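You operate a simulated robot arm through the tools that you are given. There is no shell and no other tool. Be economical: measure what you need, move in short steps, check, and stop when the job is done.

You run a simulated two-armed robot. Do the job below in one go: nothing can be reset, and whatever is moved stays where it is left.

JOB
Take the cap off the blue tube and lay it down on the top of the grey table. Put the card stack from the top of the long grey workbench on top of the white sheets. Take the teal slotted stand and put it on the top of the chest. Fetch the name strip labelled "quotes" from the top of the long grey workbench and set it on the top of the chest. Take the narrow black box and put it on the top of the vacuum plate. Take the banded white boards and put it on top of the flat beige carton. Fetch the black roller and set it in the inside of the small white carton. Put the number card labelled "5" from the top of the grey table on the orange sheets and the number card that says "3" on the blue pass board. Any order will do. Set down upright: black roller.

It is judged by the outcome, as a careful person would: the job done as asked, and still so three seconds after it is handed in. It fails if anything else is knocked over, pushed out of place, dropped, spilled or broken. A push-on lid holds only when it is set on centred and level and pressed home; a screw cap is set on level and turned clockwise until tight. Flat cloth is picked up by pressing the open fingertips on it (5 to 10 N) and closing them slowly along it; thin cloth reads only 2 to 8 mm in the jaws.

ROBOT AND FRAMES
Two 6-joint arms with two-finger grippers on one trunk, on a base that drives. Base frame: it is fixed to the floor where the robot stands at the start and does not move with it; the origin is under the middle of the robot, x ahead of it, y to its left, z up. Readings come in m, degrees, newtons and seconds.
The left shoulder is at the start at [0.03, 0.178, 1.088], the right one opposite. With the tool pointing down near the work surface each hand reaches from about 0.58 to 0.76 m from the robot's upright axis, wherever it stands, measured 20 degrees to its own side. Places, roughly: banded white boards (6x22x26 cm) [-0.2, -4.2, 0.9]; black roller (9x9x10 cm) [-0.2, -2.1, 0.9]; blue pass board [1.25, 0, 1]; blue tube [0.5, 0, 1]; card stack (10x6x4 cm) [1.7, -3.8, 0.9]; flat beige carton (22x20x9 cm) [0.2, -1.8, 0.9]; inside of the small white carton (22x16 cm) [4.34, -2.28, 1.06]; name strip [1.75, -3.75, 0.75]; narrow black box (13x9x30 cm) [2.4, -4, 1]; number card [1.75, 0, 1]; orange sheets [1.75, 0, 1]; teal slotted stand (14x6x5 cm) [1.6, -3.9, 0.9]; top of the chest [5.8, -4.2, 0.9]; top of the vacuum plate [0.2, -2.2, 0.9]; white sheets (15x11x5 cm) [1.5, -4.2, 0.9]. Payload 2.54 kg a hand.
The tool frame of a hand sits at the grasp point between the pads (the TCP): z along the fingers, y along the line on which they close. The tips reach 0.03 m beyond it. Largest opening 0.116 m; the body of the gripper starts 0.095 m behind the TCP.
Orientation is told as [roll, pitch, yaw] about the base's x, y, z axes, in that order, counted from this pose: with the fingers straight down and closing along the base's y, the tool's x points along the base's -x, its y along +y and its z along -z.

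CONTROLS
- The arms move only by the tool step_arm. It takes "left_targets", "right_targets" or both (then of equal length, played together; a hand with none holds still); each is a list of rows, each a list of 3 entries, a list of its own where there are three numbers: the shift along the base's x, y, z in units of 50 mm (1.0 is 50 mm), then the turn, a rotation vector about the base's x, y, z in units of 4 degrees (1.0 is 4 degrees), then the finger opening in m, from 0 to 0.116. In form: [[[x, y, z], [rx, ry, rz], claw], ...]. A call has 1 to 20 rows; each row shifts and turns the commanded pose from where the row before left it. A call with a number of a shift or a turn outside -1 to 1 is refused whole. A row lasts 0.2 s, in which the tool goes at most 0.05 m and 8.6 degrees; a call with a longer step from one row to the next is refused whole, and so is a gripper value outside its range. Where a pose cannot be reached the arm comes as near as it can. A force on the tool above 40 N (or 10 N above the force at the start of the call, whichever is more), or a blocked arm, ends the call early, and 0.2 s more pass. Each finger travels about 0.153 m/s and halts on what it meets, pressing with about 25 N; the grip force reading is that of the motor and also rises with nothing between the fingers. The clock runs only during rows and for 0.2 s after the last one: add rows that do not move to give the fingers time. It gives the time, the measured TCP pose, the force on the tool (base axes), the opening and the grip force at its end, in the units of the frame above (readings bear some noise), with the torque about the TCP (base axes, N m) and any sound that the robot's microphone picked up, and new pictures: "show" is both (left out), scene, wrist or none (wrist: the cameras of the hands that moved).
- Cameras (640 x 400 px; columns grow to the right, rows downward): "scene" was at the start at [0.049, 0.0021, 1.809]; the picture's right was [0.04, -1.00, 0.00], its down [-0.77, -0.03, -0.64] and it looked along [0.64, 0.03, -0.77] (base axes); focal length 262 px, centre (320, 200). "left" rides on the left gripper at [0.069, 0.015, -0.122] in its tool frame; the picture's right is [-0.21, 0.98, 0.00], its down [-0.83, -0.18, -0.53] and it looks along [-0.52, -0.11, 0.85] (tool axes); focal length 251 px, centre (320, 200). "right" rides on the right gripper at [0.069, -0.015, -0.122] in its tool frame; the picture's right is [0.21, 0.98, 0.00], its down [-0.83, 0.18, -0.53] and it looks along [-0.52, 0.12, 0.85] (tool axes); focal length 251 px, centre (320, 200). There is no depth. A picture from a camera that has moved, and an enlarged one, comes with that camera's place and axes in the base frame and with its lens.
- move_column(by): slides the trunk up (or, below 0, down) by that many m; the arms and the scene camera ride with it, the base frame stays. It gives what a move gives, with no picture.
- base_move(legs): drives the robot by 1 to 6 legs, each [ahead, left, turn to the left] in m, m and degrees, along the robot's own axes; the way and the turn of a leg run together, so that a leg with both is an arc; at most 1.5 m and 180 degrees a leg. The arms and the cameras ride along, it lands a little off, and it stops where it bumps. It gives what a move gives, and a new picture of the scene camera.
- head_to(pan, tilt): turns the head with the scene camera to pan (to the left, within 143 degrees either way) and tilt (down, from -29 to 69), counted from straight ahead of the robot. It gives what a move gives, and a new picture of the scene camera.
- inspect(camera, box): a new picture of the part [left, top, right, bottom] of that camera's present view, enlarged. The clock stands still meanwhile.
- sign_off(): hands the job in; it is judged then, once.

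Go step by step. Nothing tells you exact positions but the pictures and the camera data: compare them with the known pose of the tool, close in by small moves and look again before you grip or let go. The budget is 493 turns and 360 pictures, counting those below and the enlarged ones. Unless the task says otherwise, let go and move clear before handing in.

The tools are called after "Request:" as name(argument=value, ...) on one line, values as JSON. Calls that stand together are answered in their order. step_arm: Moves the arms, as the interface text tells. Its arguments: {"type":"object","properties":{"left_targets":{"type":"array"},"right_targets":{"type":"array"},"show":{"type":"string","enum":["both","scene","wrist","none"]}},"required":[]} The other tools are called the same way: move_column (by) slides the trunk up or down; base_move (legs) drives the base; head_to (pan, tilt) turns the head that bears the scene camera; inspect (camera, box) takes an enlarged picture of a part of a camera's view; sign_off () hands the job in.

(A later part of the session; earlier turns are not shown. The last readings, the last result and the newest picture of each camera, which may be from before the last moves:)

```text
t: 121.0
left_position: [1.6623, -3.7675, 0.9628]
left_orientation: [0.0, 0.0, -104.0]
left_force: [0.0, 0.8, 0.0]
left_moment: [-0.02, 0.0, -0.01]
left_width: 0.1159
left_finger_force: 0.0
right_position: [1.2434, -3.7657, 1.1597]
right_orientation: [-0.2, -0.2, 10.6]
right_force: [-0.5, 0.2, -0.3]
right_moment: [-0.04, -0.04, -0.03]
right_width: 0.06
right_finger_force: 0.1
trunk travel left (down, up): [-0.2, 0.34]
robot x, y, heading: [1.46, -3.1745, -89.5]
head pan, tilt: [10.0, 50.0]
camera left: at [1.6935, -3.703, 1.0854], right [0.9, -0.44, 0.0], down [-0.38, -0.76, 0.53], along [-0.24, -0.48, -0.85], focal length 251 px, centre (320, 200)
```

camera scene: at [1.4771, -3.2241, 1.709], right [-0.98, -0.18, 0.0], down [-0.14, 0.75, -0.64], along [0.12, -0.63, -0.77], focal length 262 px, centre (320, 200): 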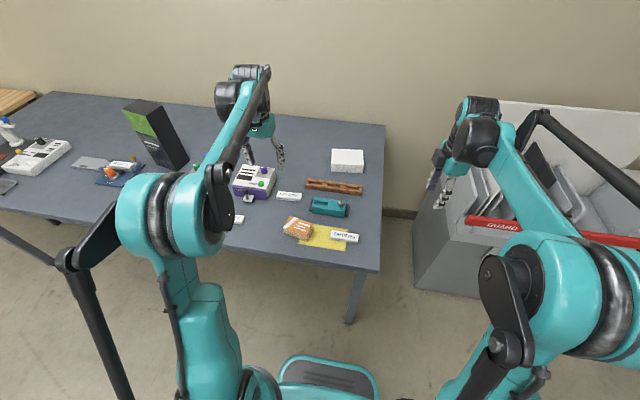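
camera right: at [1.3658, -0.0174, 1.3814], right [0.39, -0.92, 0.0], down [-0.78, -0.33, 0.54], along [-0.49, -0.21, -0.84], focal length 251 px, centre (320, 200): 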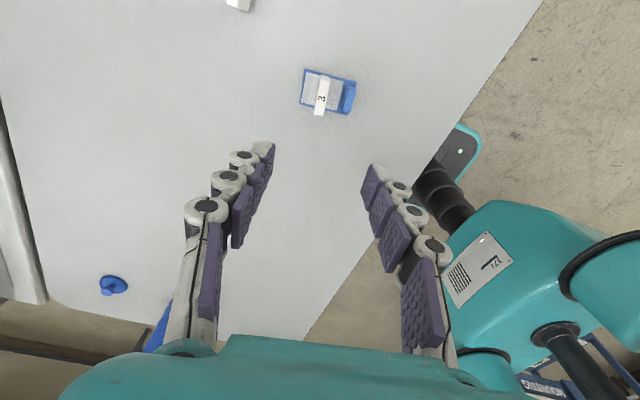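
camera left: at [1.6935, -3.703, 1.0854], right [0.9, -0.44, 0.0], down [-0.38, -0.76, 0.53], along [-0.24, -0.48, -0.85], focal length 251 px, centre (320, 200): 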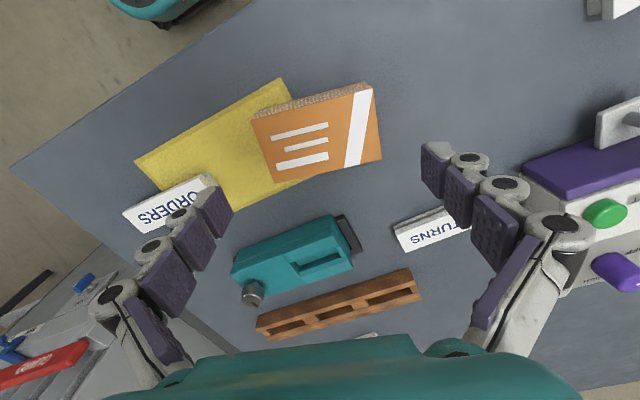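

The stack centre is about (1.663, -3.763), top near z 0.88. I straddle it and lower.

Request:
step_arm(left_targets=[[[0.02, 0.09, -0.4], [0, 0, 0.5], 0.116], [[0, 0, -0.4], [0, 0, 0], 0.116], [[0, 0, -0.3], [0, 0, 0], 0.116], [[0, 0, 0], [0, 0, 0], 0.116]], show="wrist")

```text
t: 122.0
left_position: [1.6629, -3.7613, 0.9092]
left_orientation: [0.0, 0.1, -101.9]
left_force: [-0.1, -0.4, -0.7]
left_moment: [-0.01, -0.01, 0.01]
left_width: 0.1162
left_finger_force: 0.0
right_position: [1.2429, -3.7666, 1.1604]
right_orientation: [-0.1, -0.2, 10.5]
right_force: [0.1, 1.1, 0.7]
right_moment: [0.02, -0.04, -0.01]
right_width: 0.0602
right_finger_force: 0.1
trunk travel left (down, up): [-0.2, 0.34]
robot x, y, heading: [1.4613, -3.1769, -89.4]
head pan, tilt: [10.0, 50.0]
camera left: at [1.6921, -3.6963, 1.0304], right [0.91, -0.41, 0.0], down [-0.35, -0.77, 0.53], along [-0.22, -0.49, -0.85], focal length 251 px, centre (320, 200)
```

left: 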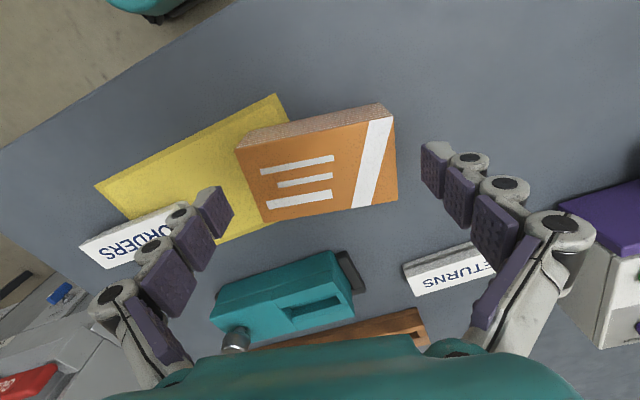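

Request:
step_arm(left_targets=[[[0, 0, -0.2], [0, 0, 0], 0.116], [[0, 0, -0.2], [0, 0, 0], 0.116], [[0, 0, -0.16], [0, 0, 0], 0.116], [[0, 0, 0], [0, 0, 0], 0.105], [[0, 0, 0], [0, 0, 0], 0.095], [[0, 0, 0], [0, 0, 0], 0.085], [[0, 0, 0], [0, 0, 0], 0.08], [[0, 0, 0], [0, 0, 0], 0.08]], show="wrist")

```text
t: 123.8
left_position: [1.664, -3.76, 0.881]
left_orientation: [0.0, 0.0, -101.9]
left_force: [0.1, -0.3, 1.9]
left_moment: [0.04, 0.11, -0.04]
left_width: 0.0997
left_finger_force: 25.0
right_position: [1.2441, -3.7667, 1.1602]
right_orientation: [-0.2, -0.2, 10.7]
right_force: [0.4, 0.2, 0.2]
right_moment: [-0.05, 0.01, -0.03]
right_width: 0.06
right_finger_force: 0.1
trunk travel left (down, up): [-0.2, 0.34]
robot x, y, heading: [1.4638, -3.1779, -89.4]
head pan, tilt: [10.0, 50.0]
camera left: at [1.692, -3.6956, 1.0035], right [0.91, -0.41, 0.0], down [-0.35, -0.77, 0.53], along [-0.22, -0.49, -0.85], focal length 251 px, centre (320, 200)
```

left: 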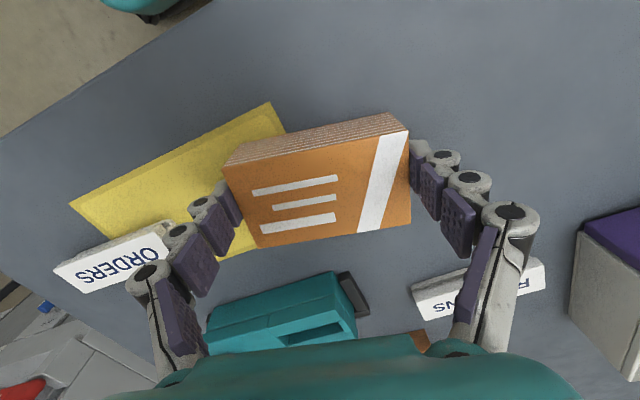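

Gripped. I lift and turn it in line with the sheets.

Request:
step_arm(left_targets=[[[0, 0, 0.2], [0, 0, 0], 0.08], [[0, 0, 0.4], [0, 0, 0], 0.08], [[0, 0, 0.8], [0, 0, 0], 0.08], [[0, 0, 0.8], [0, 0, 1], 0.08], [[0, 0, 0.8], [0, 0, 1], 0.08], [[0, 0, 0.8], [0, 0, 1], 0.08], [[0, 0, 0.5], [0, 0, 1], 0.08], [[0, 0, 0], [0, 0, 0.7], 0.08]], show="both")

```text
t: 125.6
left_position: [1.6646, -3.7618, 1.0974]
left_orientation: [-0.1, 0.1, -83.0]
left_force: [0.2, 0.2, -1.5]
left_moment: [-0.01, 0.01, 0.04]
left_width: 0.0991
left_finger_force: 24.7
right_position: [1.2419, -3.7671, 1.1594]
right_orientation: [-0.1, -0.1, 10.6]
right_force: [0.7, 0.2, -0.4]
right_moment: [-0.01, -0.05, 0.0]
right_width: 0.0599
right_finger_force: 0.0
trunk travel left (down, up): [-0.2, 0.34]
robot x, y, heading: [1.4599, -3.1761, -89.6]
head pan, tilt: [10.0, 50.0]
camera scene: at [1.4773, -3.2246, 1.7089], right [-0.98, -0.18, 0.0], down [-0.14, 0.75, -0.64], along [0.12, -0.63, -0.77], focal length 262 px, centre (320, 200)
camera left: at [1.6705, -3.6904, 1.2198], right [1.0, -0.1, 0.0], down [-0.08, -0.84, 0.53], along [-0.05, -0.53, -0.85], focal length 251 px, centre (320, 200)
```

scene: 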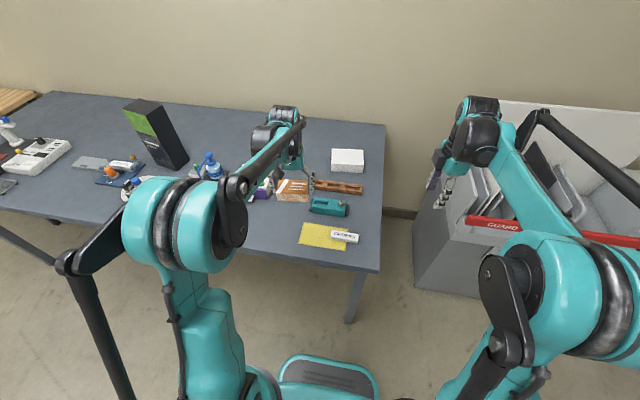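
left: 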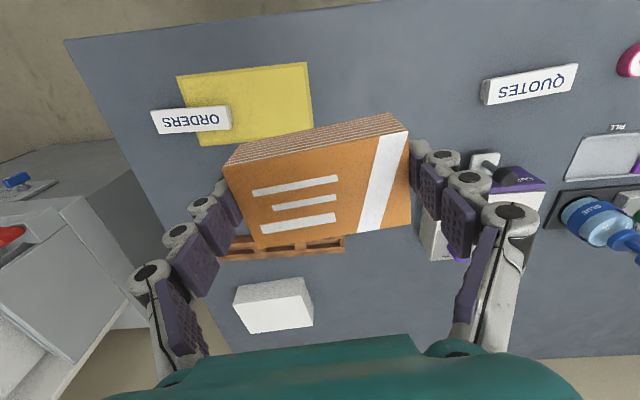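

The sheets lie deep on the bench, so I must know how far I can drive under its edge. I look down at my own base.

Request:
head_to(pan=0, tilt=69)

Request:
head_to(pan=90, tilt=69)

```text
t: 126.4
left_position: [1.6635, -3.7621, 1.0967]
left_orientation: [0.0, 0.0, -83.2]
left_force: [0.0, 0.3, -1.3]
left_moment: [0.02, 0.03, 0.01]
left_width: 0.0993
left_finger_force: 24.9
right_position: [1.2427, -3.7666, 1.1595]
right_orientation: [0.0, -0.3, 10.5]
right_force: [-0.5, 1.1, 0.2]
right_moment: [-0.03, 0.0, 0.0]
right_width: 0.0599
right_finger_force: 0.0
trunk travel left (down, up): [-0.2, 0.34]
robot x, y, heading: [1.4603, -3.1809, -89.3]
head pan, tilt: [0.0, 68.8]
camera scene: at [1.4637, -3.2046, 1.6871], right [-1.0, -0.01, 0.0], down [-0.01, 0.93, -0.36], along [0.0, -0.36, -0.93], focal length 262 px, centre (320, 200)
```

scene: 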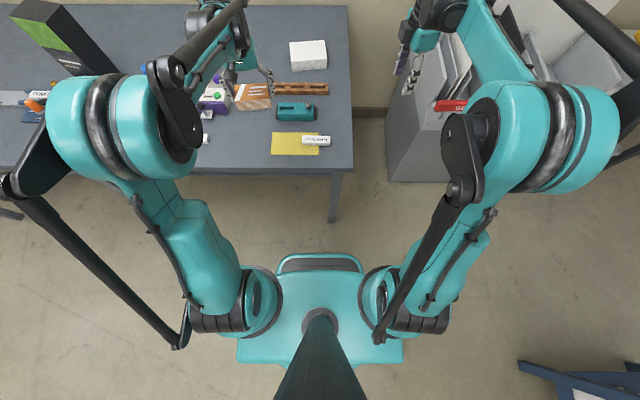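

```text
t: 128.1
left_position: [1.6659, -3.7602, 1.0973]
left_orientation: [0.0, 0.0, -83.2]
left_force: [0.3, 0.0, -1.7]
left_moment: [0.03, 0.03, 0.0]
left_width: 0.0991
left_finger_force: 24.6
right_position: [1.2431, -3.7665, 1.1597]
right_orientation: [-0.1, -0.2, 10.6]
right_force: [0.2, -0.5, 0.2]
right_moment: [0.0, 0.0, 0.01]
right_width: 0.06
right_finger_force: 0.0
trunk travel left (down, up): [-0.2, 0.34]
robot x, y, heading: [1.4613, -3.1751, -89.4]
head pan, tilt: [90.0, 68.8]
camera scene: at [1.5189, -3.1481, 1.687], right [0.01, -1.0, 0.0], down [-0.93, -0.01, -0.36], along [0.36, 0.0, -0.93], focal length 262 px, centre (320, 200)
```

scene: 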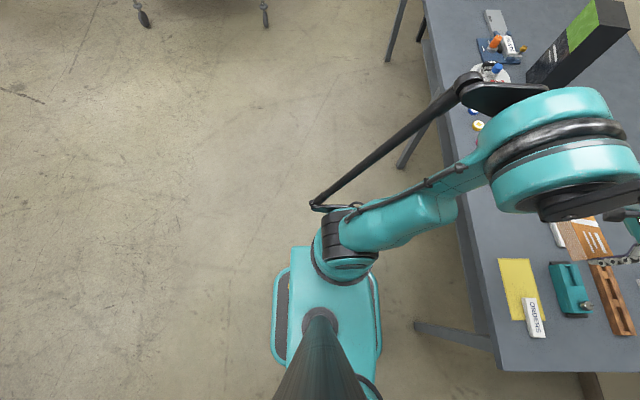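

Base is about ±0.33 wide and ±0.27 deep, and the bench shelf is set back, so I can drive a bit under it between the legs, but only with the right hand on the sheets. I set the stack down on free bench just where I am, to regrip it with the right hand.

Request:
step_arm(left_targets=[[[0.35, 0, -0.7], [0, 0, 0], 0.08], [[0.35, 0, -0.7], [0, 0, 0], 0.08], [[0, 0, -0.7], [0, 0, 0], 0.08], [[0, 0, -0.7], [0, 0, 0], 0.08], [[0, 0, -0.7], [0, 0, 0], 0.08], [[0, 0, -0.4], [0, 0, 0], 0.08], [[0, 0, -0.15], [0, 0, 0], 0.08], [[0, 0, -0.1], [0, 0, 0], 0.08], [[0, 0, 0], [0, 0, 0], 0.08]], show="none")

```text
t: 130.1
left_position: [1.6996, -3.761, 0.8897]
left_orientation: [-0.1, 0.0, -83.2]
left_force: [0.4, 0.3, -2.5]
left_moment: [0.0, -0.04, 0.01]
left_width: 0.0994
left_finger_force: 25.6
right_position: [1.2433, -3.7657, 1.1602]
right_orientation: [-0.1, -0.2, 10.6]
right_force: [0.4, -1.2, 0.7]
right_moment: [0.04, 0.02, -0.02]
right_width: 0.0603
right_finger_force: 0.0
trunk travel left (down, up): [-0.2, 0.34]
robot x, y, heading: [1.4612, -3.176, -89.4]
head pan, tilt: [90.0, 68.8]
```

Request:
step_arm(left_targets=[[[0, 0, -0.06], [0, 0, 0], 0.08], [[0, 0, -0.06], [0, 0, 0], 0.08], [[0, 0, -0.06], [0, 0, 0], 0.08], [[0, 0, 0], [0, 0, 0], 0.08]], show="none")

```text
t: 131.1
left_position: [1.6994, -3.759, 0.8806]
left_orientation: [0.1, -0.1, -83.3]
left_force: [2.9, -3.7, 15.6]
left_moment: [0.12, -0.01, -0.04]
left_width: 0.0991
left_finger_force: 24.9
right_position: [1.2425, -3.766, 1.1612]
right_orientation: [-0.1, -0.1, 10.6]
right_force: [-0.4, 0.2, -1.0]
right_moment: [0.01, 0.04, 0.01]
right_width: 0.0602
right_finger_force: 0.1
trunk travel left (down, up): [-0.2, 0.34]
robot x, y, heading: [1.4604, -3.1755, -89.4]
head pan, tilt: [90.0, 68.8]
```

Request:
step_arm(left_targets=[[[0, 0, 0.03], [0, 0, 0], 0.08], [[0, 0, 0], [0, 0, 0], 0.11], [[0, 0, 0], [0, 0, 0], 0.116], [[0, 0, 0], [0, 0, 0], 0.116], [[0, 0, 0.3], [0, 0, 0], 0.116], [[0, 0, 0.5], [0, 0, 0], 0.116], [[0, 0, 0.7], [0, 0, 0], 0.116], [[0, 0, 0.9], [0, 0, 0], 0.116], [[0, 0, 0.9], [0, 0, 0], 0.116], [[0, 0, 0.9], [0, 0, 0], 0.116], [[0, 0, 0.9], [0, 0, 0], 0.116], [[0, 0, 0.9], [0, 0, 0], 0.116], [[0, 0, 0.9], [0, 0, 0], 0.116], [[0, 0, 0], [0, 0, 0], 0.116], [[0, 0, 0], [0, 0, 0], 0.116], [[0, 0, 0], [0, 0, 0], 0.116], [[0, 0, 0], [0, 0, 0], 0.116], [[0, 0, 0], [0, 0, 0], 0.116], [[0, 0, 0], [0, 0, 0], 0.116], [[0, 0, 0], [0, 0, 0], 0.116]], right_targets=[[[0, 0, 0.1], [0, 0, -1], 0.08], [[0, 0, 0.1], [0, 0, -1], 0.116], [[0, 0, 0.1], [0, 0, -1], 0.116], [[0, 0, 0.1], [0, 0, -1], 0.116], [[0, 0, 0.1], [0, 0, -1], 0.116], [[0, 0, 0], [0, 0, -1], 0.116], [[0, 0, 0], [0, 0, -1], 0.116], [[0, 0, 0], [0, 0, -1], 0.116], [[0, 0, 0], [0, 0, -1], 0.116], [[0, 0, 0], [0, 0, -1], 0.116], [[0, 0, 0], [0, 0, -1], 0.116], [[0, 0, 0], [0, 0, -1], 0.116], [[0, 0, 0], [0, 0, -1], 0.116], [[0, 0, 0], [0, 0, -1], 0.116], [[0, 0, 0], [0, 0, -1], 0.116], [[0, 0, 0], [0, 0, -1], 0.116], [[0, 0, 0], [0, 0, -1], 0.116], [[0, 0, 0], [0, 0, -1], 0.116], [[0, 0, 0], [0, 0, -1], 0.116], [[0, 0, 0], [0, 0, -1], 0.116]], show="none")

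Request:
base_move(legs=[[0, 0.4, 0]])

```text
t: 135.3
left_position: [1.6995, -3.7628, 1.2275]
left_orientation: [0.0, 0.0, -83.2]
left_force: [-0.1, 0.4, 0.7]
left_moment: [0.0, 0.02, 0.02]
left_width: 0.116
left_finger_force: 0.1
right_position: [1.2427, -3.7666, 1.1855]
right_orientation: [-0.1, -0.1, -69.5]
right_force: [0.7, 0.1, -0.8]
right_moment: [-0.01, -0.01, 0.03]
right_width: 0.1162
right_finger_force: 0.0
trunk travel left (down, up): [-0.2, 0.34]
robot x, y, heading: [1.464, -3.1769, -89.2]
head pan, tilt: [90.0, 68.8]
```

```text
t: 137.8
left_position: [2.092, -3.7621, 1.2262]
left_orientation: [0.0, -0.1, -83.9]
left_force: [-0.2, -0.7, 0.0]
left_moment: [0.01, 0.02, 0.04]
left_width: 0.1158
left_finger_force: 0.1
right_position: [1.6351, -3.7625, 1.1842]
right_orientation: [-0.2, -0.1, -70.1]
right_force: [0.8, 0.1, 0.0]
right_moment: [0.01, 0.05, 0.03]
right_width: 0.116
right_finger_force: 0.1
trunk travel left (down, up): [-0.2, 0.34]
robot x, y, heading: [1.8592, -3.1767, -90.0]
head pan, tilt: [90.0, 68.8]
camera scene: at [1.9175, -3.1465, 1.687], right [0.0, -1.0, 0.0], down [-0.93, 0.0, -0.36], along [0.36, 0.0, -0.93], focal length 262 px, centre (320, 200)
```

scene: 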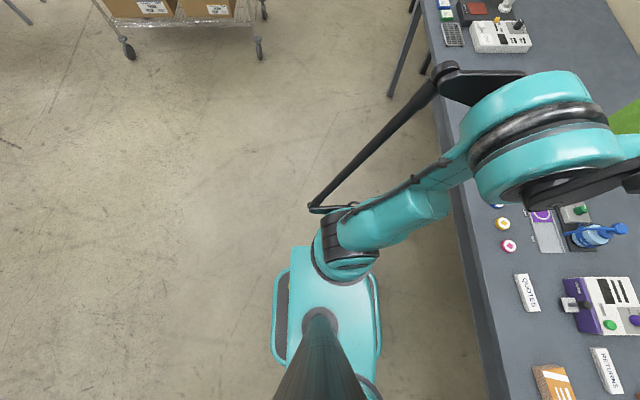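

Request:
step_arm(right_targets=[[[0.32, 0, -0.6], [0, 0, -0.85], 0.116], [[0.32, 0, -0.6], [0, 0, -0.85], 0.116], [[0.32, 0.03, -0.6], [0, 0, -0.8], 0.116], [[0.32, 0.03, -0.6], [0, 0, -0.8], 0.116], [[0, 0, -0.6], [0, 0, 0], 0.116], [[0, 0, -0.6], [0, 0, 0], 0.116], [[0, 0, -0.6], [0, 0, 0], 0.116], [[0, 0, 0], [0, 0, 0], 0.116]], show="wrist")

Request:
head_to(pan=-10, tilt=50)

```text
t: 139.6
left_position: [2.0906, -3.7626, 1.2276]
left_orientation: [-0.1, 0.0, -83.8]
left_force: [0.3, 0.9, -0.4]
left_moment: [-0.03, -0.04, -0.01]
left_width: 0.1161
left_finger_force: 0.0
right_position: [1.6983, -3.7599, 0.9739]
right_orientation: [0.0, -0.2, -83.2]
right_force: [0.5, 0.0, 0.6]
right_moment: [0.0, 0.04, -0.05]
right_width: 0.1159
right_finger_force: 0.0
trunk travel left (down, up): [-0.2, 0.34]
robot x, y, heading: [1.862, -3.1767, -90.1]
head pan, tilt: [90.0, 68.8]
camera right: at [1.676, -3.6922, 1.0967], right [0.94, 0.33, 0.0], down [0.28, -0.8, 0.54], along [0.17, -0.51, -0.84], focal length 251 px, centre (320, 200)
```

right: 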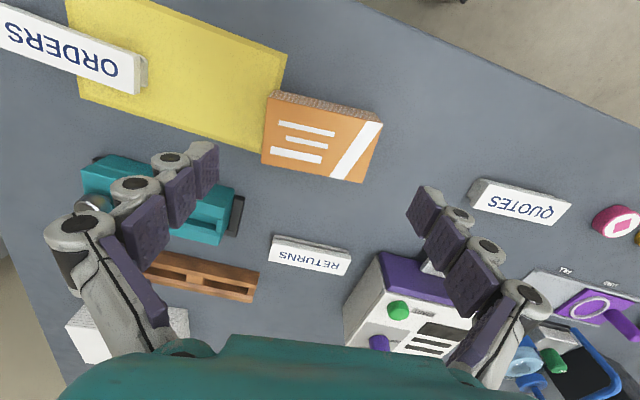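

```text
t: 141.3
left_position: [2.0884, -3.7628, 1.2276]
left_orientation: [0.0, 0.1, -83.8]
left_force: [-0.6, 0.0, -0.4]
left_moment: [0.03, 0.01, 0.0]
left_width: 0.1159
left_finger_force: 0.0
right_position: [1.6988, -3.7602, 0.9749]
right_orientation: [-0.1, -0.1, -83.2]
right_force: [-0.3, 0.4, 0.3]
right_moment: [-0.01, -0.01, 0.01]
right_width: 0.116
right_finger_force: 0.1
trunk travel left (down, up): [-0.2, 0.34]
robot x, y, heading: [1.8598, -3.1748, -90.1]
head pan, tilt: [-10.0, 50.0]
camera scene: at [1.8474, -3.2223, 1.709], right [-0.98, 0.17, 0.0], down [0.13, 0.75, -0.64], along [-0.11, -0.63, -0.77], focal length 262 px, centre (320, 200)
```

scene: 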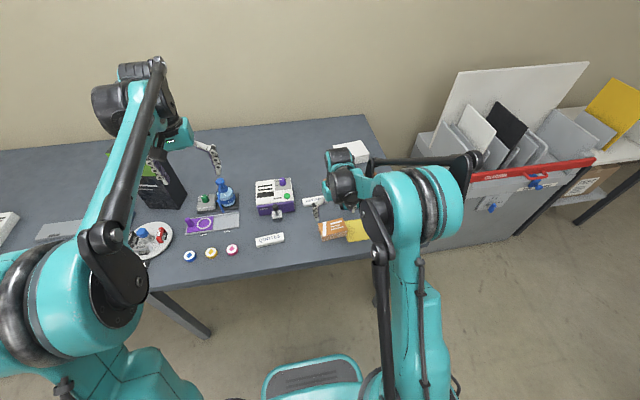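

The stack sits centred under the right hand. I lower and grip it.

Request:
step_arm(right_targets=[[[0.03, -0.04, -0.5], [0, 0, 0], 0.116], [[0, 0, -0.6], [0, 0, 0], 0.116], [[0, 0, -0.5], [0, 0, 0], 0.116], [[0, 0, -0.24], [0, 0, 0], 0.116], [[0, 0, 0], [0, 0, 0], 0.116], [[0, 0, 0], [0, 0, 0], 0.105], [[0, 0, 0], [0, 0, 0], 0.095], [[0, 0, 0], [0, 0, 0], 0.085], [[0, 0, 0], [0, 0, 0], 0.08], [[0, 0, 0], [0, 0, 0], 0.08]], show="wrist")

```text
t: 143.5
left_position: [2.0896, -3.7627, 1.2273]
left_orientation: [0.0, 0.0, -83.8]
left_force: [0.8, 0.4, 0.9]
left_moment: [-0.03, 0.0, -0.04]
left_width: 0.1161
left_finger_force: 0.0
right_position: [1.7001, -3.7617, 0.8827]
right_orientation: [-0.1, -0.3, -83.2]
right_force: [-0.7, -2.1, 1.8]
right_moment: [-0.01, 0.02, -0.03]
right_width: 0.0993
right_finger_force: 24.0
trunk travel left (down, up): [-0.2, 0.34]
robot x, y, heading: [1.8569, -3.1724, -90.1]
head pan, tilt: [-10.0, 50.0]
camera right: at [1.6772, -3.6943, 1.0044], right [0.94, 0.33, 0.0], down [0.28, -0.8, 0.54], along [0.17, -0.51, -0.84], focal length 251 px, centre (320, 200)
```

right: 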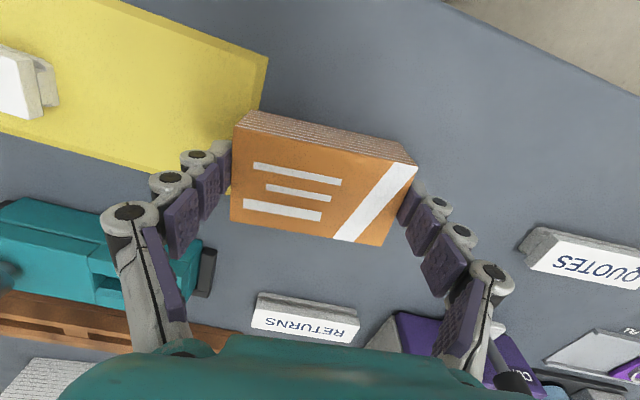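

Request:
step_arm(right_targets=[[[0, 0, 0.2], [0, 0, 0], 0.08], [[0, 0, 0.5], [0, 0, 0], 0.08], [[0, 0, 0.8], [0, 0, 0], 0.08], [[0, 0, 0.8], [0, 0, 0], 0.08], [[0, 0, 0.8], [0, 0, 0], 0.08], [[0, 0, 0.8], [0, 0, 0], 0.08], [[0, 0, 0.5], [0, 0, 0], 0.08]], show="none")

Request:
base_move(legs=[[0, -0.06, 0], [0.28, 0, 0]])

```text
t: 145.1
left_position: [2.0901, -3.7629, 1.2259]
left_orientation: [-0.1, 0.0, -83.8]
left_force: [0.4, 1.1, 0.1]
left_moment: [0.0, -0.01, 0.01]
left_width: 0.1159
left_finger_force: 0.0
right_position: [1.7002, -3.7632, 1.1035]
right_orientation: [-0.1, -0.2, -83.3]
right_force: [0.6, 0.2, -0.3]
right_moment: [0.0, -0.03, 0.02]
right_width: 0.0991
right_finger_force: 24.9
trunk travel left (down, up): [-0.2, 0.34]
robot x, y, heading: [1.8594, -3.1759, -90.1]
head pan, tilt: [-10.0, 50.0]
```

```text
t: 147.6
left_position: [2.0338, -4.0377, 1.2265]
left_orientation: [0.0, 0.0, -83.6]
left_force: [0.3, -0.6, -0.9]
left_moment: [0.01, -0.02, 0.01]
left_width: 0.1163
left_finger_force: 0.1
right_position: [1.6426, -4.0392, 1.1021]
right_orientation: [-0.2, -0.1, -82.9]
right_force: [1.2, -0.4, -1.1]
right_moment: [0.05, 0.0, 0.0]
right_width: 0.0993
right_finger_force: 25.0
trunk travel left (down, up): [-0.2, 0.34]
robot x, y, heading: [1.7989, -3.4496, -89.8]
head pan, tilt: [-10.0, 50.0]
camera scene: at [1.7887, -3.4986, 1.7089], right [-0.99, 0.17, 0.0], down [0.13, 0.76, -0.64], along [-0.11, -0.63, -0.77], focal length 262 px, centre (320, 200)
```

scene: 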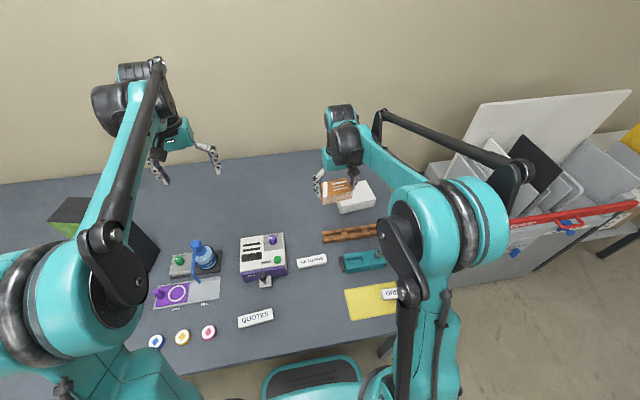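

No bump. The sheets' top centre is about (1.525, -4.17); I carry the stack there.

Request:
step_arm(right_targets=[[[-0.6, -0.6, 0], [0, 0, 0], 0.08], [[-0.6, -0.6, 0], [0, 0, 0], 0.08], [[-0.6, -0.6, 0], [0, 0, 0], 0.08], [[-0.5, -0.6, 0], [0, 0, 0], 0.08], [[0, 0, 0], [0, 0, 0], 0.08]], show="both")

```text
t: 148.8
left_position: [2.0345, -4.0366, 1.2274]
left_orientation: [0.0, 0.0, -83.5]
left_force: [-0.6, 0.8, -0.2]
left_moment: [-0.02, 0.01, 0.0]
left_width: 0.1163
left_finger_force: 0.1
right_position: [1.5284, -4.1561, 1.1037]
right_orientation: [-0.1, -0.2, -83.0]
right_force: [0.5, 0.4, -0.7]
right_moment: [-0.04, 0.01, -0.01]
right_width: 0.0994
right_finger_force: 24.9
trunk travel left (down, up): [-0.2, 0.34]
robot x, y, heading: [1.8024, -3.4526, -89.9]
head pan, tilt: [-10.0, 50.0]
camera scene: at [1.7893, -3.4958, 1.709], right [-0.99, 0.17, 0.0], down [0.13, 0.75, -0.64], along [-0.11, -0.63, -0.77], focal length 262 px, centre (320, 200)
camera right: at [1.5062, -4.0905, 1.2249], right [0.94, 0.33, 0.0], down [0.28, -0.8, 0.54], along [0.18, -0.51, -0.84], focal length 251 px, centre (320, 200)
```

scene: 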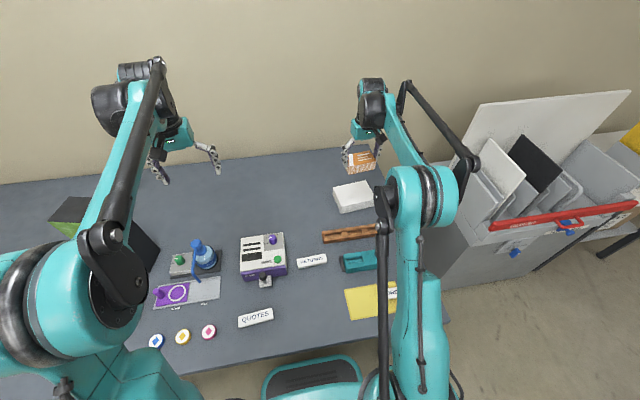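
right: 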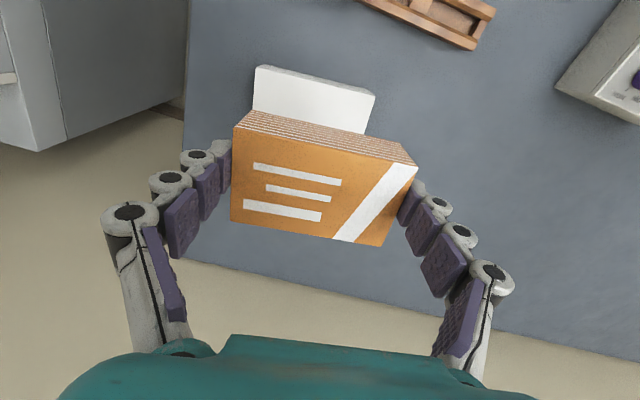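

Request:
step_arm(right_targets=[[[-0.04, -0.3, 0], [0, 0, 0.5], 0.08], [[0, -0.3, -0.6], [0, 0, 0], 0.08], [[0, 0, -0.6], [0, 0, 0], 0.08], [[0, 0, -0.6], [0, 0, 0], 0.08], [[0, 0, -0.6], [0, 0, 0], 0.08], [[0, 0, -0.4], [0, 0, 0], 0.08], [[0, 0, 0], [0, 0, 0], 0.08]], show="wrist")

```text
t: 150.4
left_position: [2.033, -4.0371, 1.2261]
left_orientation: [0.0, 0.1, -83.5]
left_force: [-0.2, -0.6, -0.1]
left_moment: [0.02, 0.01, 0.03]
left_width: 0.1162
left_finger_force: 0.0
right_position: [1.5282, -4.1868, 0.961]
right_orientation: [-0.1, -0.1, -81.0]
right_force: [0.3, -0.7, -1.7]
right_moment: [-0.05, 0.04, -0.02]
right_width: 0.0993
right_finger_force: 24.3
trunk travel left (down, up): [-0.2, 0.34]
robot x, y, heading: [1.8014, -3.4509, -89.9]
head pan, tilt: [-10.0, 50.0]
camera right: at [1.5016, -4.1199, 1.0832], right [0.93, 0.36, 0.0], down [0.31, -0.79, 0.54], along [0.19, -0.5, -0.84], focal length 251 px, centre (320, 200)
```

right: 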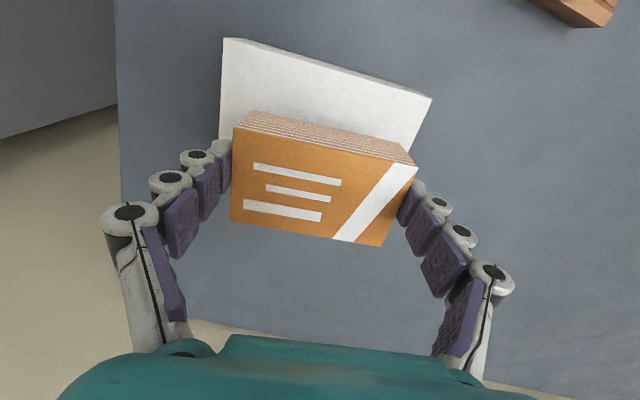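

Request:
step_arm(right_targets=[[[-0.05, 0, -0.15], [0, 0, 0], 0.08], [[0, 0, -0.15], [0, 0, 0], 0.08], [[0, 0, -0.1], [0, 0, 0], 0.08], [[0, 0, -0.08], [0, 0, 0], 0.08], [[0, 0, 0], [0, 0, 0], 0.08]], show="none")

```text
t: 151.6
left_position: [2.0335, -4.0368, 1.2275]
left_orientation: [0.1, 0.0, -83.7]
left_force: [-1.1, 0.3, 0.0]
left_moment: [-0.03, 0.03, -0.01]
left_width: 0.1158
left_finger_force: 0.1
right_position: [1.5244, -4.1886, 0.9379]
right_orientation: [-0.1, -0.1, -80.9]
right_force: [0.0, 0.4, -1.8]
right_moment: [-0.02, 0.0, 0.01]
right_width: 0.0993
right_finger_force: 25.3
trunk travel left (down, up): [-0.2, 0.34]
robot x, y, heading: [1.8017, -3.4529, -89.8]
head pan, tilt: [-10.0, 50.0]
```

Request:
step_arm(right_targets=[[[0, 0, -0.07], [0, 0, 0], 0.08], [[0, 0, -0.07], [0, 0, 0], 0.08], [[0, 0, -0.06], [0, 0, 0], 0.08], [[0, 0, 0], [0, 0, 0], 0.08]], show="none")

```text
t: 152.6
left_position: [2.0322, -4.0355, 1.227]
left_orientation: [0.0, 0.0, -83.6]
left_force: [0.5, 0.7, -0.4]
left_moment: [0.01, 0.01, 0.01]
left_width: 0.116
left_finger_force: 0.0
right_position: [1.5231, -4.1872, 0.9314]
right_orientation: [-0.3, -0.2, -81.0]
right_force: [-2.6, -3.3, 16.4]
right_moment: [-0.05, 0.09, 0.05]
right_width: 0.0997
right_finger_force: 25.2
trunk travel left (down, up): [-0.2, 0.34]
robot x, y, heading: [1.8001, -3.4513, -90.0]
head pan, tilt: [-10.0, 50.0]
```

Contact. I release, rise, and check.

Request:
step_arm(right_targets=[[[0, 0, 0.03], [0, 0, 0], 0.09], [[0, 0, 0], [0, 0, 0], 0.105], [[0, 0, 0], [0, 0, 0], 0.116], [[0, 0, 0], [0, 0, 0], 0.116], [[0, 0, 0.3], [0, 0, 0], 0.116], [[0, 0, 0.6], [0, 0, 0], 0.116], [[0, 0, 0.8], [0, 0, 0], 0.116], [[0, 0, 0.9], [0, 0, 0], 0.116], [[0, 0, 0.9], [0, 0, 0], 0.116], [[0, 0, 0], [0, 0, 0], 0.116]], show="wrist")

```text
t: 154.8
left_position: [2.0327, -4.0378, 1.2269]
left_orientation: [0.0, 0.0, -83.6]
left_force: [0.0, -0.2, -0.8]
left_moment: [0.01, -0.06, 0.01]
left_width: 0.1162
left_finger_force: 0.1
right_position: [1.5247, -4.1905, 1.1058]
right_orientation: [-0.1, -0.1, -81.0]
right_force: [-0.1, -0.8, -0.8]
right_moment: [0.01, 0.01, 0.01]
right_width: 0.1162
right_finger_force: 0.1
trunk travel left (down, up): [-0.2, 0.34]
robot x, y, heading: [1.8011, -3.4493, -89.6]
head pan, tilt: [-10.0, 50.0]
camera right: at [1.499, -4.124, 1.2271], right [0.93, 0.36, 0.0], down [0.31, -0.79, 0.54], along [0.19, -0.5, -0.84], focal length 251 px, centre (320, 200)
```

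right: 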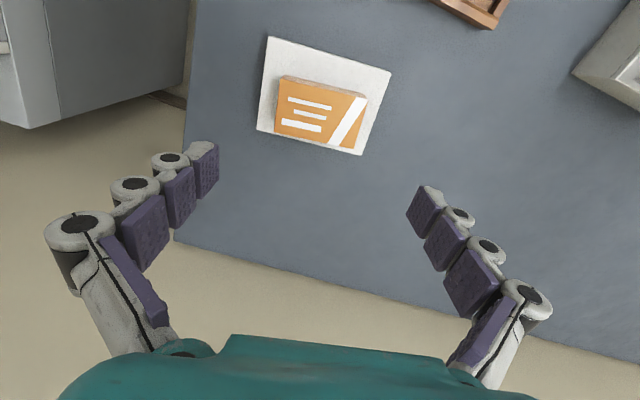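

The card stack rests on the white sheets. Next the black box: I raise the trunk, back up slightly and shift left so the left hand is over the box.

Request:
move_column(by=0.15)

Request:
base_move(legs=[[-0.12, 0, 0], [0, 0.36, 0]])

Request:
head_to(pan=25, tilt=45)

Request:
step_arm(left_targets=[[[0, 0, 0], [0, 0, 0], 0.116]], show="wrist")

```text
t: 156.6
left_position: [2.033, -4.0376, 1.3774]
left_orientation: [0.0, 0.0, -83.6]
left_force: [0.2, 0.4, 0.5]
left_moment: [-0.05, 0.0, -0.01]
left_width: 0.1158
left_finger_force: 0.1
right_position: [1.5241, -4.1904, 1.2558]
right_orientation: [-0.1, -0.1, -81.0]
right_force: [-0.4, -0.3, -0.6]
right_moment: [0.01, -0.02, 0.03]
right_width: 0.1161
right_finger_force: 0.0
trunk travel left (down, up): [-0.35, 0.19]
robot x, y, heading: [1.7979, -3.4476, -89.9]
head pan, tilt: [-10.0, 50.0]
```

```text
t: 159.7
left_position: [2.3937, -3.9156, 1.3765]
left_orientation: [0.0, 0.0, -83.6]
left_force: [0.7, -0.3, -1.0]
left_moment: [-0.01, 0.03, -0.02]
left_width: 0.1161
left_finger_force: 0.0
right_position: [1.8852, -4.0688, 1.2558]
right_orientation: [0.0, -0.1, -80.9]
right_force: [0.6, 0.3, -0.5]
right_moment: [-0.02, 0.02, 0.0]
right_width: 0.1161
right_finger_force: 0.0
trunk travel left (down, up): [-0.35, 0.19]
robot x, y, heading: [2.1609, -3.327, -89.6]
head pan, tilt: [-10.0, 50.0]
camera scene: at [2.1506, -3.3754, 1.859], right [-0.99, 0.17, 0.0], down [0.13, 0.75, -0.64], along [-0.11, -0.63, -0.77], focal length 262 px, centre (320, 200)
```

scene: 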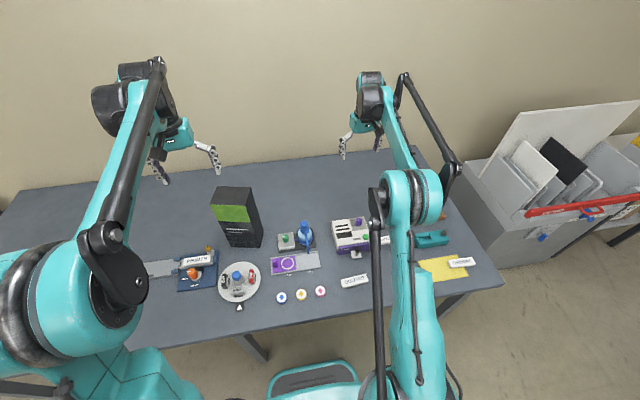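

```text
t: 160.7
left_position: [2.3946, -3.9155, 1.3775]
left_orientation: [0.0, 0.1, -83.7]
left_force: [-1.2, 0.0, 0.6]
left_moment: [-0.02, -0.02, 0.01]
left_width: 0.116
left_finger_force: 0.0
right_position: [1.8856, -4.0681, 1.2548]
right_orientation: [-0.1, -0.1, -81.1]
right_force: [0.5, 0.4, -1.1]
right_moment: [0.01, -0.04, -0.01]
right_width: 0.1162
right_finger_force: 0.1
trunk travel left (down, up): [-0.35, 0.19]
robot x, y, heading: [2.1661, -3.3286, -89.9]
head pan, tilt: [25.0, 45.0]
camera scene: at [2.198, -3.3732, 1.8659], right [-0.91, -0.42, 0.0], down [-0.3, 0.64, -0.71], along [0.3, -0.64, -0.71], focal length 262 px, centre (320, 200)
```

scene: 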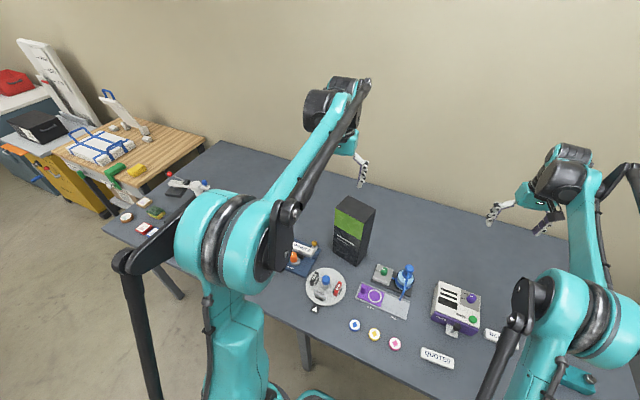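

```text
t: 161.1
left_position: [2.3947, -3.9162, 1.3766]
left_orientation: [0.0, 0.0, -83.7]
left_force: [-0.5, -0.6, 0.0]
left_moment: [-0.02, -0.03, 0.0]
left_width: 0.1159
left_finger_force: 0.1
right_position: [1.8854, -4.0672, 1.2563]
right_orientation: [-0.1, -0.1, -81.0]
right_force: [-0.4, -0.3, 0.4]
right_moment: [-0.03, 0.01, -0.01]
right_width: 0.1159
right_finger_force: 0.0
trunk travel left (down, up): [-0.35, 0.19]
robot x, y, heading: [2.1625, -3.3277, -90.3]
head pan, tilt: [25.0, 45.0]
camera left: at [2.4007, -3.8446, 1.4994], right [0.99, -0.11, 0.0], down [-0.09, -0.84, 0.53], along [-0.06, -0.53, -0.85], focal length 251 px, centre (320, 200)
```

left: 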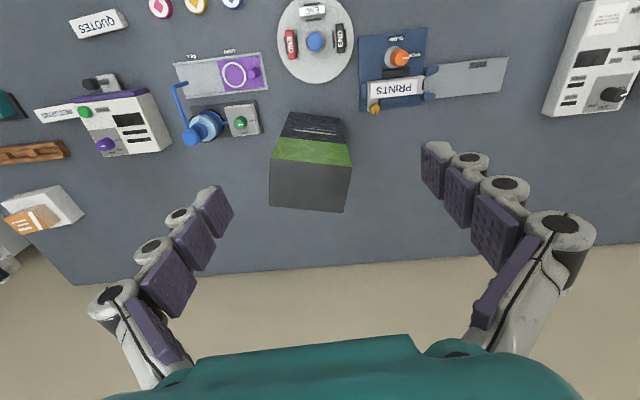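

The box top is centred near (2.361, -4.041), long side along x (13 cm), so I grip across its 9 cm depth. I rotate the left hand accordingly.

Request:
step_arm(left_targets=[[[-0.04, -0.14, -0.1], [0, 0, 1], 0.116], [[-0.04, -0.14, -0.1], [0, 0, 1], 0.116], [[-0.04, -0.14, -0.1], [0, 0, 1], 0.116], [[-0.04, -0.14, -0.1], [0, 0, 1], 0.116], [[-0.04, -0.14, -0.1], [0, 0, 1], 0.116], [[-0.04, -0.14, -0.1], [0, 0, 1], 0.116], [[-0.04, -0.14, -0.1], [0, 0, 1], 0.116], [[-0.04, -0.14, -0.1], [0, 0, 1], 0.116], [[-0.04, -0.14, -0.1], [0, 0, 1], 0.116], [[-0.04, -0.14, -0.1], [0, 0, 1], 0.116], [[-0.04, -0.14, -0.1], [0, 0, 1], 0.116], [[-0.04, -0.14, -0.1], [0, 0, 1], 0.116], [[-0.04, -0.14, -0.1], [0, 0, 1], 0.116], [[-0.04, -0.14, -0.1], [0, 0, 1], 0.116], [[-0.04, -0.14, -0.1], [0, 0, 1], 0.116], [[-0.04, -0.14, -0.1], [0, 0, 1], 0.116], [[-0.04, -0.14, -0.1], [0, 0, 1], 0.116], [[0, -0.12, -0.1], [0, 0, 0.7], 0.116], [[0, 0, -0.1], [0, 0, 0], 0.116]], show="both")

```text
t: 165.1
left_position: [2.3591, -4.0393, 1.282]
left_orientation: [-0.1, 0.0, -12.7]
left_force: [-0.6, 0.2, -0.6]
left_moment: [-0.02, 0.02, -0.02]
left_width: 0.116
left_finger_force: 0.1
right_position: [1.8852, -4.0676, 1.256]
right_orientation: [-0.1, -0.1, -81.0]
right_force: [-0.3, 0.3, 0.0]
right_moment: [0.01, 0.01, 0.01]
right_width: 0.1159
right_finger_force: 0.1
trunk travel left (down, up): [-0.35, 0.19]
robot x, y, heading: [2.1576, -3.3245, -90.1]
head pan, tilt: [25.0, 45.0]
camera scene: at [2.1981, -3.3729, 1.8659], right [-0.91, -0.42, 0.0], down [-0.3, 0.64, -0.71], along [0.3, -0.64, -0.71], focal length 262 px, centre (320, 200)
camera left: at [2.295, -4.0095, 1.4039], right [0.43, 0.9, 0.0], down [0.76, -0.36, 0.53], along [0.48, -0.23, -0.85], focal length 251 px, centre (320, 200)
```

scene: 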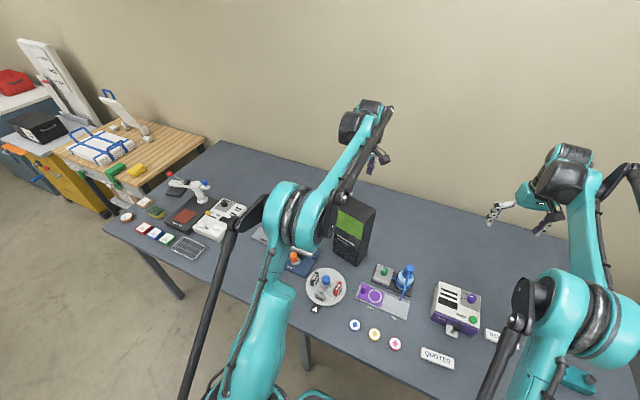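
left: 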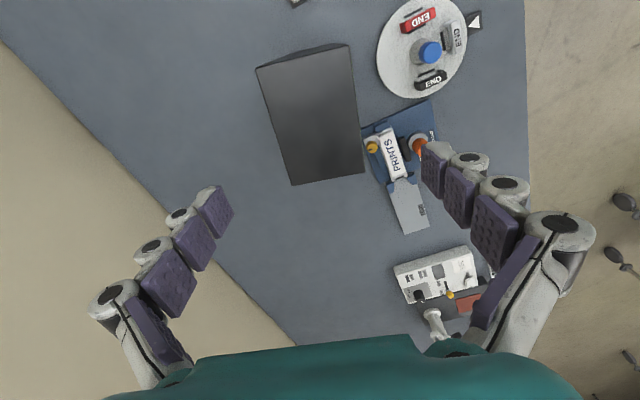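

Request:
step_arm(left_targets=[[[0, -0.1, -0.7], [0, 0, 0], 0.116], [[0, 0, -0.7], [0, 0, 0], 0.116], [[0, 0, -0.5], [0, 0, 0], 0.116], [[0, 0, 0], [0, 0, 0], 0.116]], show="wrist")

```text
t: 166.1
left_position: [2.3598, -4.0447, 1.1862]
left_orientation: [0.0, 0.0, -12.9]
left_force: [-0.6, 0.6, 0.3]
left_moment: [-0.02, 0.0, 0.01]
left_width: 0.1158
left_finger_force: 0.0
right_position: [1.8848, -4.0688, 1.2551]
right_orientation: [-0.1, -0.1, -80.9]
right_force: [-0.6, 0.8, 0.7]
right_moment: [-0.05, 0.02, 0.0]
right_width: 0.116
right_finger_force: 0.0
trunk travel left (down, up): [-0.35, 0.19]
robot x, y, heading: [2.1633, -3.3258, -89.8]
head pan, tilt: [25.0, 45.0]
camera left: at [2.2962, -4.0139, 1.3088], right [0.43, 0.9, 0.0], down [0.76, -0.36, 0.53], along [0.48, -0.23, -0.85], focal length 251 px, centre (320, 200)
```

left: 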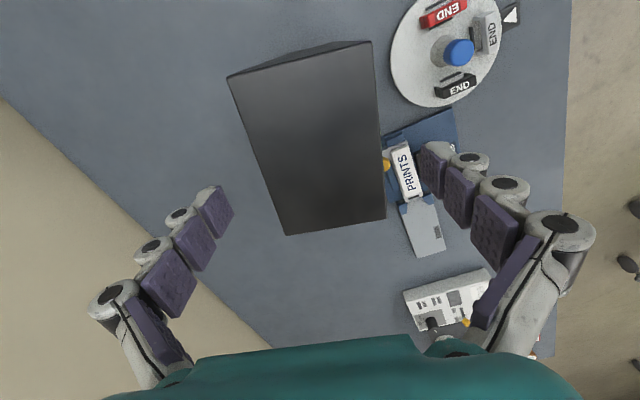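

Well centred. I lower around the box and grip it.

Request:
step_arm(left_targets=[[[0, 0.02, -0.5], [0, 0, 0], 0.116], [[0, 0, -0.5], [0, 0, 0], 0.116], [[0, 0, -0.5], [0, 0, 0], 0.116], [[0, 0, -0.5], [0, 0, 0], 0.116], [[0, 0, -0.2], [0, 0, 0], 0.116], [[0, 0, 0], [0, 0, 0], 0.1], [[0, 0, 0], [0, 0, 0], 0.09], [[0, 0, 0], [0, 0, 0], 0.08], [[0, 0, 0], [0, 0, 0], 0.07], [[0, 0, 0], [0, 0, 0], 0.07]], show="wrist")

```text
t: 168.3
left_position: [2.3607, -4.0454, 1.0749]
left_orientation: [0.1, 0.0, -12.9]
left_force: [-0.2, 2.2, 0.0]
left_moment: [0.2, -0.01, -0.04]
left_width: 0.0896
left_finger_force: 24.8
right_position: [1.8849, -4.0684, 1.256]
right_orientation: [0.0, -0.2, -81.0]
right_force: [0.3, 0.1, -0.2]
right_moment: [0.01, -0.03, 0.01]
right_width: 0.116
right_finger_force: 0.1
trunk travel left (down, up): [-0.35, 0.19]
robot x, y, heading: [2.1631, -3.3278, -90.0]
head pan, tilt: [25.0, 45.0]
camera left: at [2.2961, -4.0147, 1.1986], right [0.43, 0.9, 0.0], down [0.76, -0.36, 0.53], along [0.48, -0.23, -0.85], focal length 251 px, centre (320, 200)
```

left: 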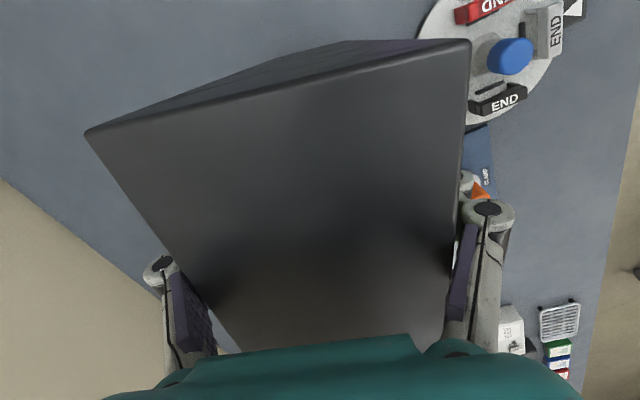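

Request:
step_arm(left_targets=[[[0, 0, 0.1], [0, 0, 0], 0.07], [[0, 0, 0.2], [0, 0, 0], 0.07], [[0, 0, 0.4], [0, 0, 0], 0.07], [[0, 0, 0.5], [0, 0, 0], 0.07], [[0, 0, 0.5], [0, 0, 0], 0.07], [[0, 0, 0.5], [0, 0, 0], 0.07], [[0, 0, 0.5], [0, 0, 0], 0.07], [[0, 0, 0.5], [0, 0, 0], 0.07], [[0, 0, 0], [0, 0, 0], 0.07]], show="scene")

```text
t: 170.3
left_position: [2.3613, -4.0466, 1.2366]
left_orientation: [0.1, 0.0, -12.8]
left_force: [0.2, 0.0, -8.7]
left_moment: [0.0, 0.02, -0.02]
left_width: 0.0894
left_finger_force: 25.1
right_position: [1.8856, -4.0697, 1.2542]
right_orientation: [-0.1, -0.1, -81.0]
right_force: [0.6, -0.3, -0.6]
right_moment: [-0.02, 0.01, -0.01]
right_width: 0.1159
right_finger_force: 0.1
trunk travel left (down, up): [-0.35, 0.19]
robot x, y, heading: [2.1607, -3.3309, -89.8]
head pan, tilt: [25.0, 45.0]
camera scene: at [2.1985, -3.3749, 1.8658], right [-0.91, -0.42, 0.0], down [-0.3, 0.64, -0.71], along [0.3, -0.64, -0.71], focal length 262 px, centre (320, 200)
```

scene: 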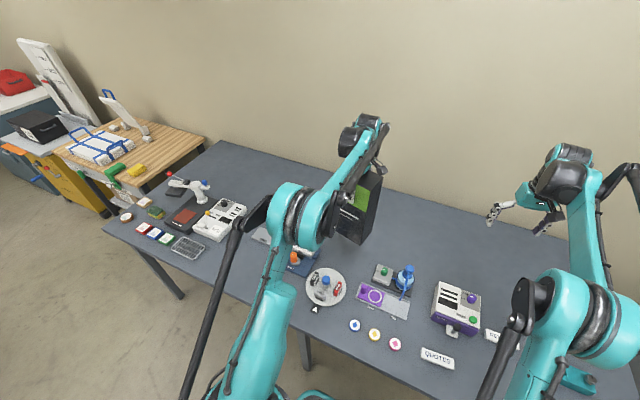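

The box is held (about 0.9 kg). I raise it, back away, turn to face the mount table and approach.

Request:
move_column(by=0.1)

Request:
base_move(legs=[[-0.85, 0, 0], [0, 0, -90], [0, -0.52, 0], [0.9, 0, 0]])

Request:
head_to(pan=0, tilt=45)

```text
t: 171.7
left_position: [2.3609, -4.0477, 1.3365]
left_orientation: [0.1, 0.0, -12.8]
left_force: [0.4, 0.4, -9.5]
left_moment: [-0.01, -0.01, 0.01]
left_width: 0.0898
left_finger_force: 24.8
right_position: [1.8848, -4.0685, 1.3537]
right_orientation: [0.0, -0.2, -81.0]
right_force: [-1.0, 0.1, 0.0]
right_moment: [0.02, 0.0, -0.02]
right_width: 0.1158
right_finger_force: 0.0
trunk travel left (down, up): [-0.45, 0.09]
robot x, y, heading: [2.1571, -3.3288, -89.7]
head pan, tilt: [25.0, 45.0]
```

```text
t: 187.0
left_position: [0.5445, -2.1543, 1.3357]
left_orientation: [0.1, 0.0, -102.6]
left_force: [0.9, 0.2, -8.9]
left_moment: [0.01, -0.02, -0.04]
left_width: 0.0896
left_finger_force: 24.7
right_position: [0.5198, -1.68, 1.3549]
right_orientation: [-0.2, -0.1, -170.8]
right_force: [0.3, 1.3, -0.3]
right_moment: [-0.04, 0.02, 0.04]
right_width: 0.1158
right_finger_force: 0.1
trunk travel left (down, up): [-0.45, 0.09]
robot x, y, heading: [1.259, -1.9513, -179.7]
head pan, tilt: [25.0, 45.0]
camera scene: at [1.2188, -1.9886, 1.9658], right [-0.43, 0.9, 0.0], down [0.64, 0.3, -0.71], along [-0.64, -0.3, -0.71], focal length 262 px, centre (320, 200)
```

scene: 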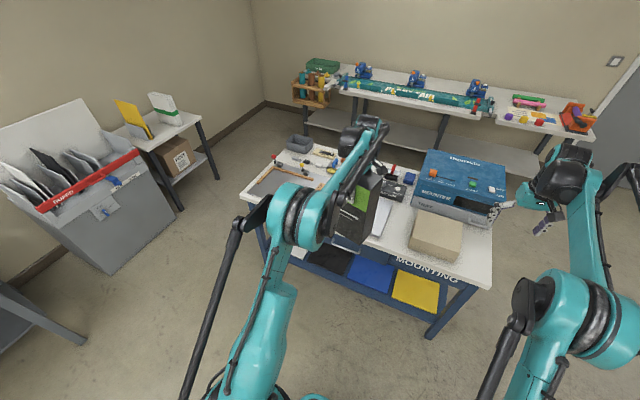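

```text
t: 187.9
left_position: [0.5446, -2.1559, 1.3349]
left_orientation: [0.0, 0.0, -102.6]
left_force: [0.3, 0.5, -9.2]
left_moment: [0.05, -0.04, 0.01]
left_width: 0.0895
left_finger_force: 25.8
right_position: [0.519, -1.6796, 1.3555]
right_orientation: [-0.1, -0.1, -170.8]
right_force: [-0.1, 0.9, -0.3]
right_moment: [-0.01, 0.0, -0.02]
right_width: 0.1162
right_finger_force: 0.0
trunk travel left (down, up): [-0.45, 0.09]
robot x, y, heading: [1.2597, -1.9528, -179.8]
head pan, tilt: [0.0, 45.0]
camera scene: at [1.2109, -1.9544, 1.9658], right [-0.01, 1.0, 0.0], down [0.71, 0.01, -0.71], along [-0.71, -0.01, -0.71], focal length 262 px, centre (320, 200)
```

scene: 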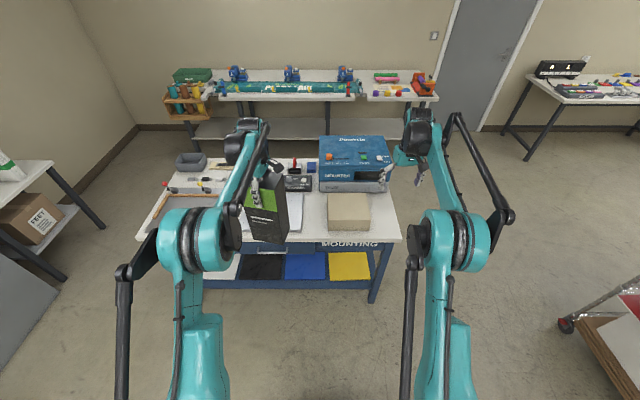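

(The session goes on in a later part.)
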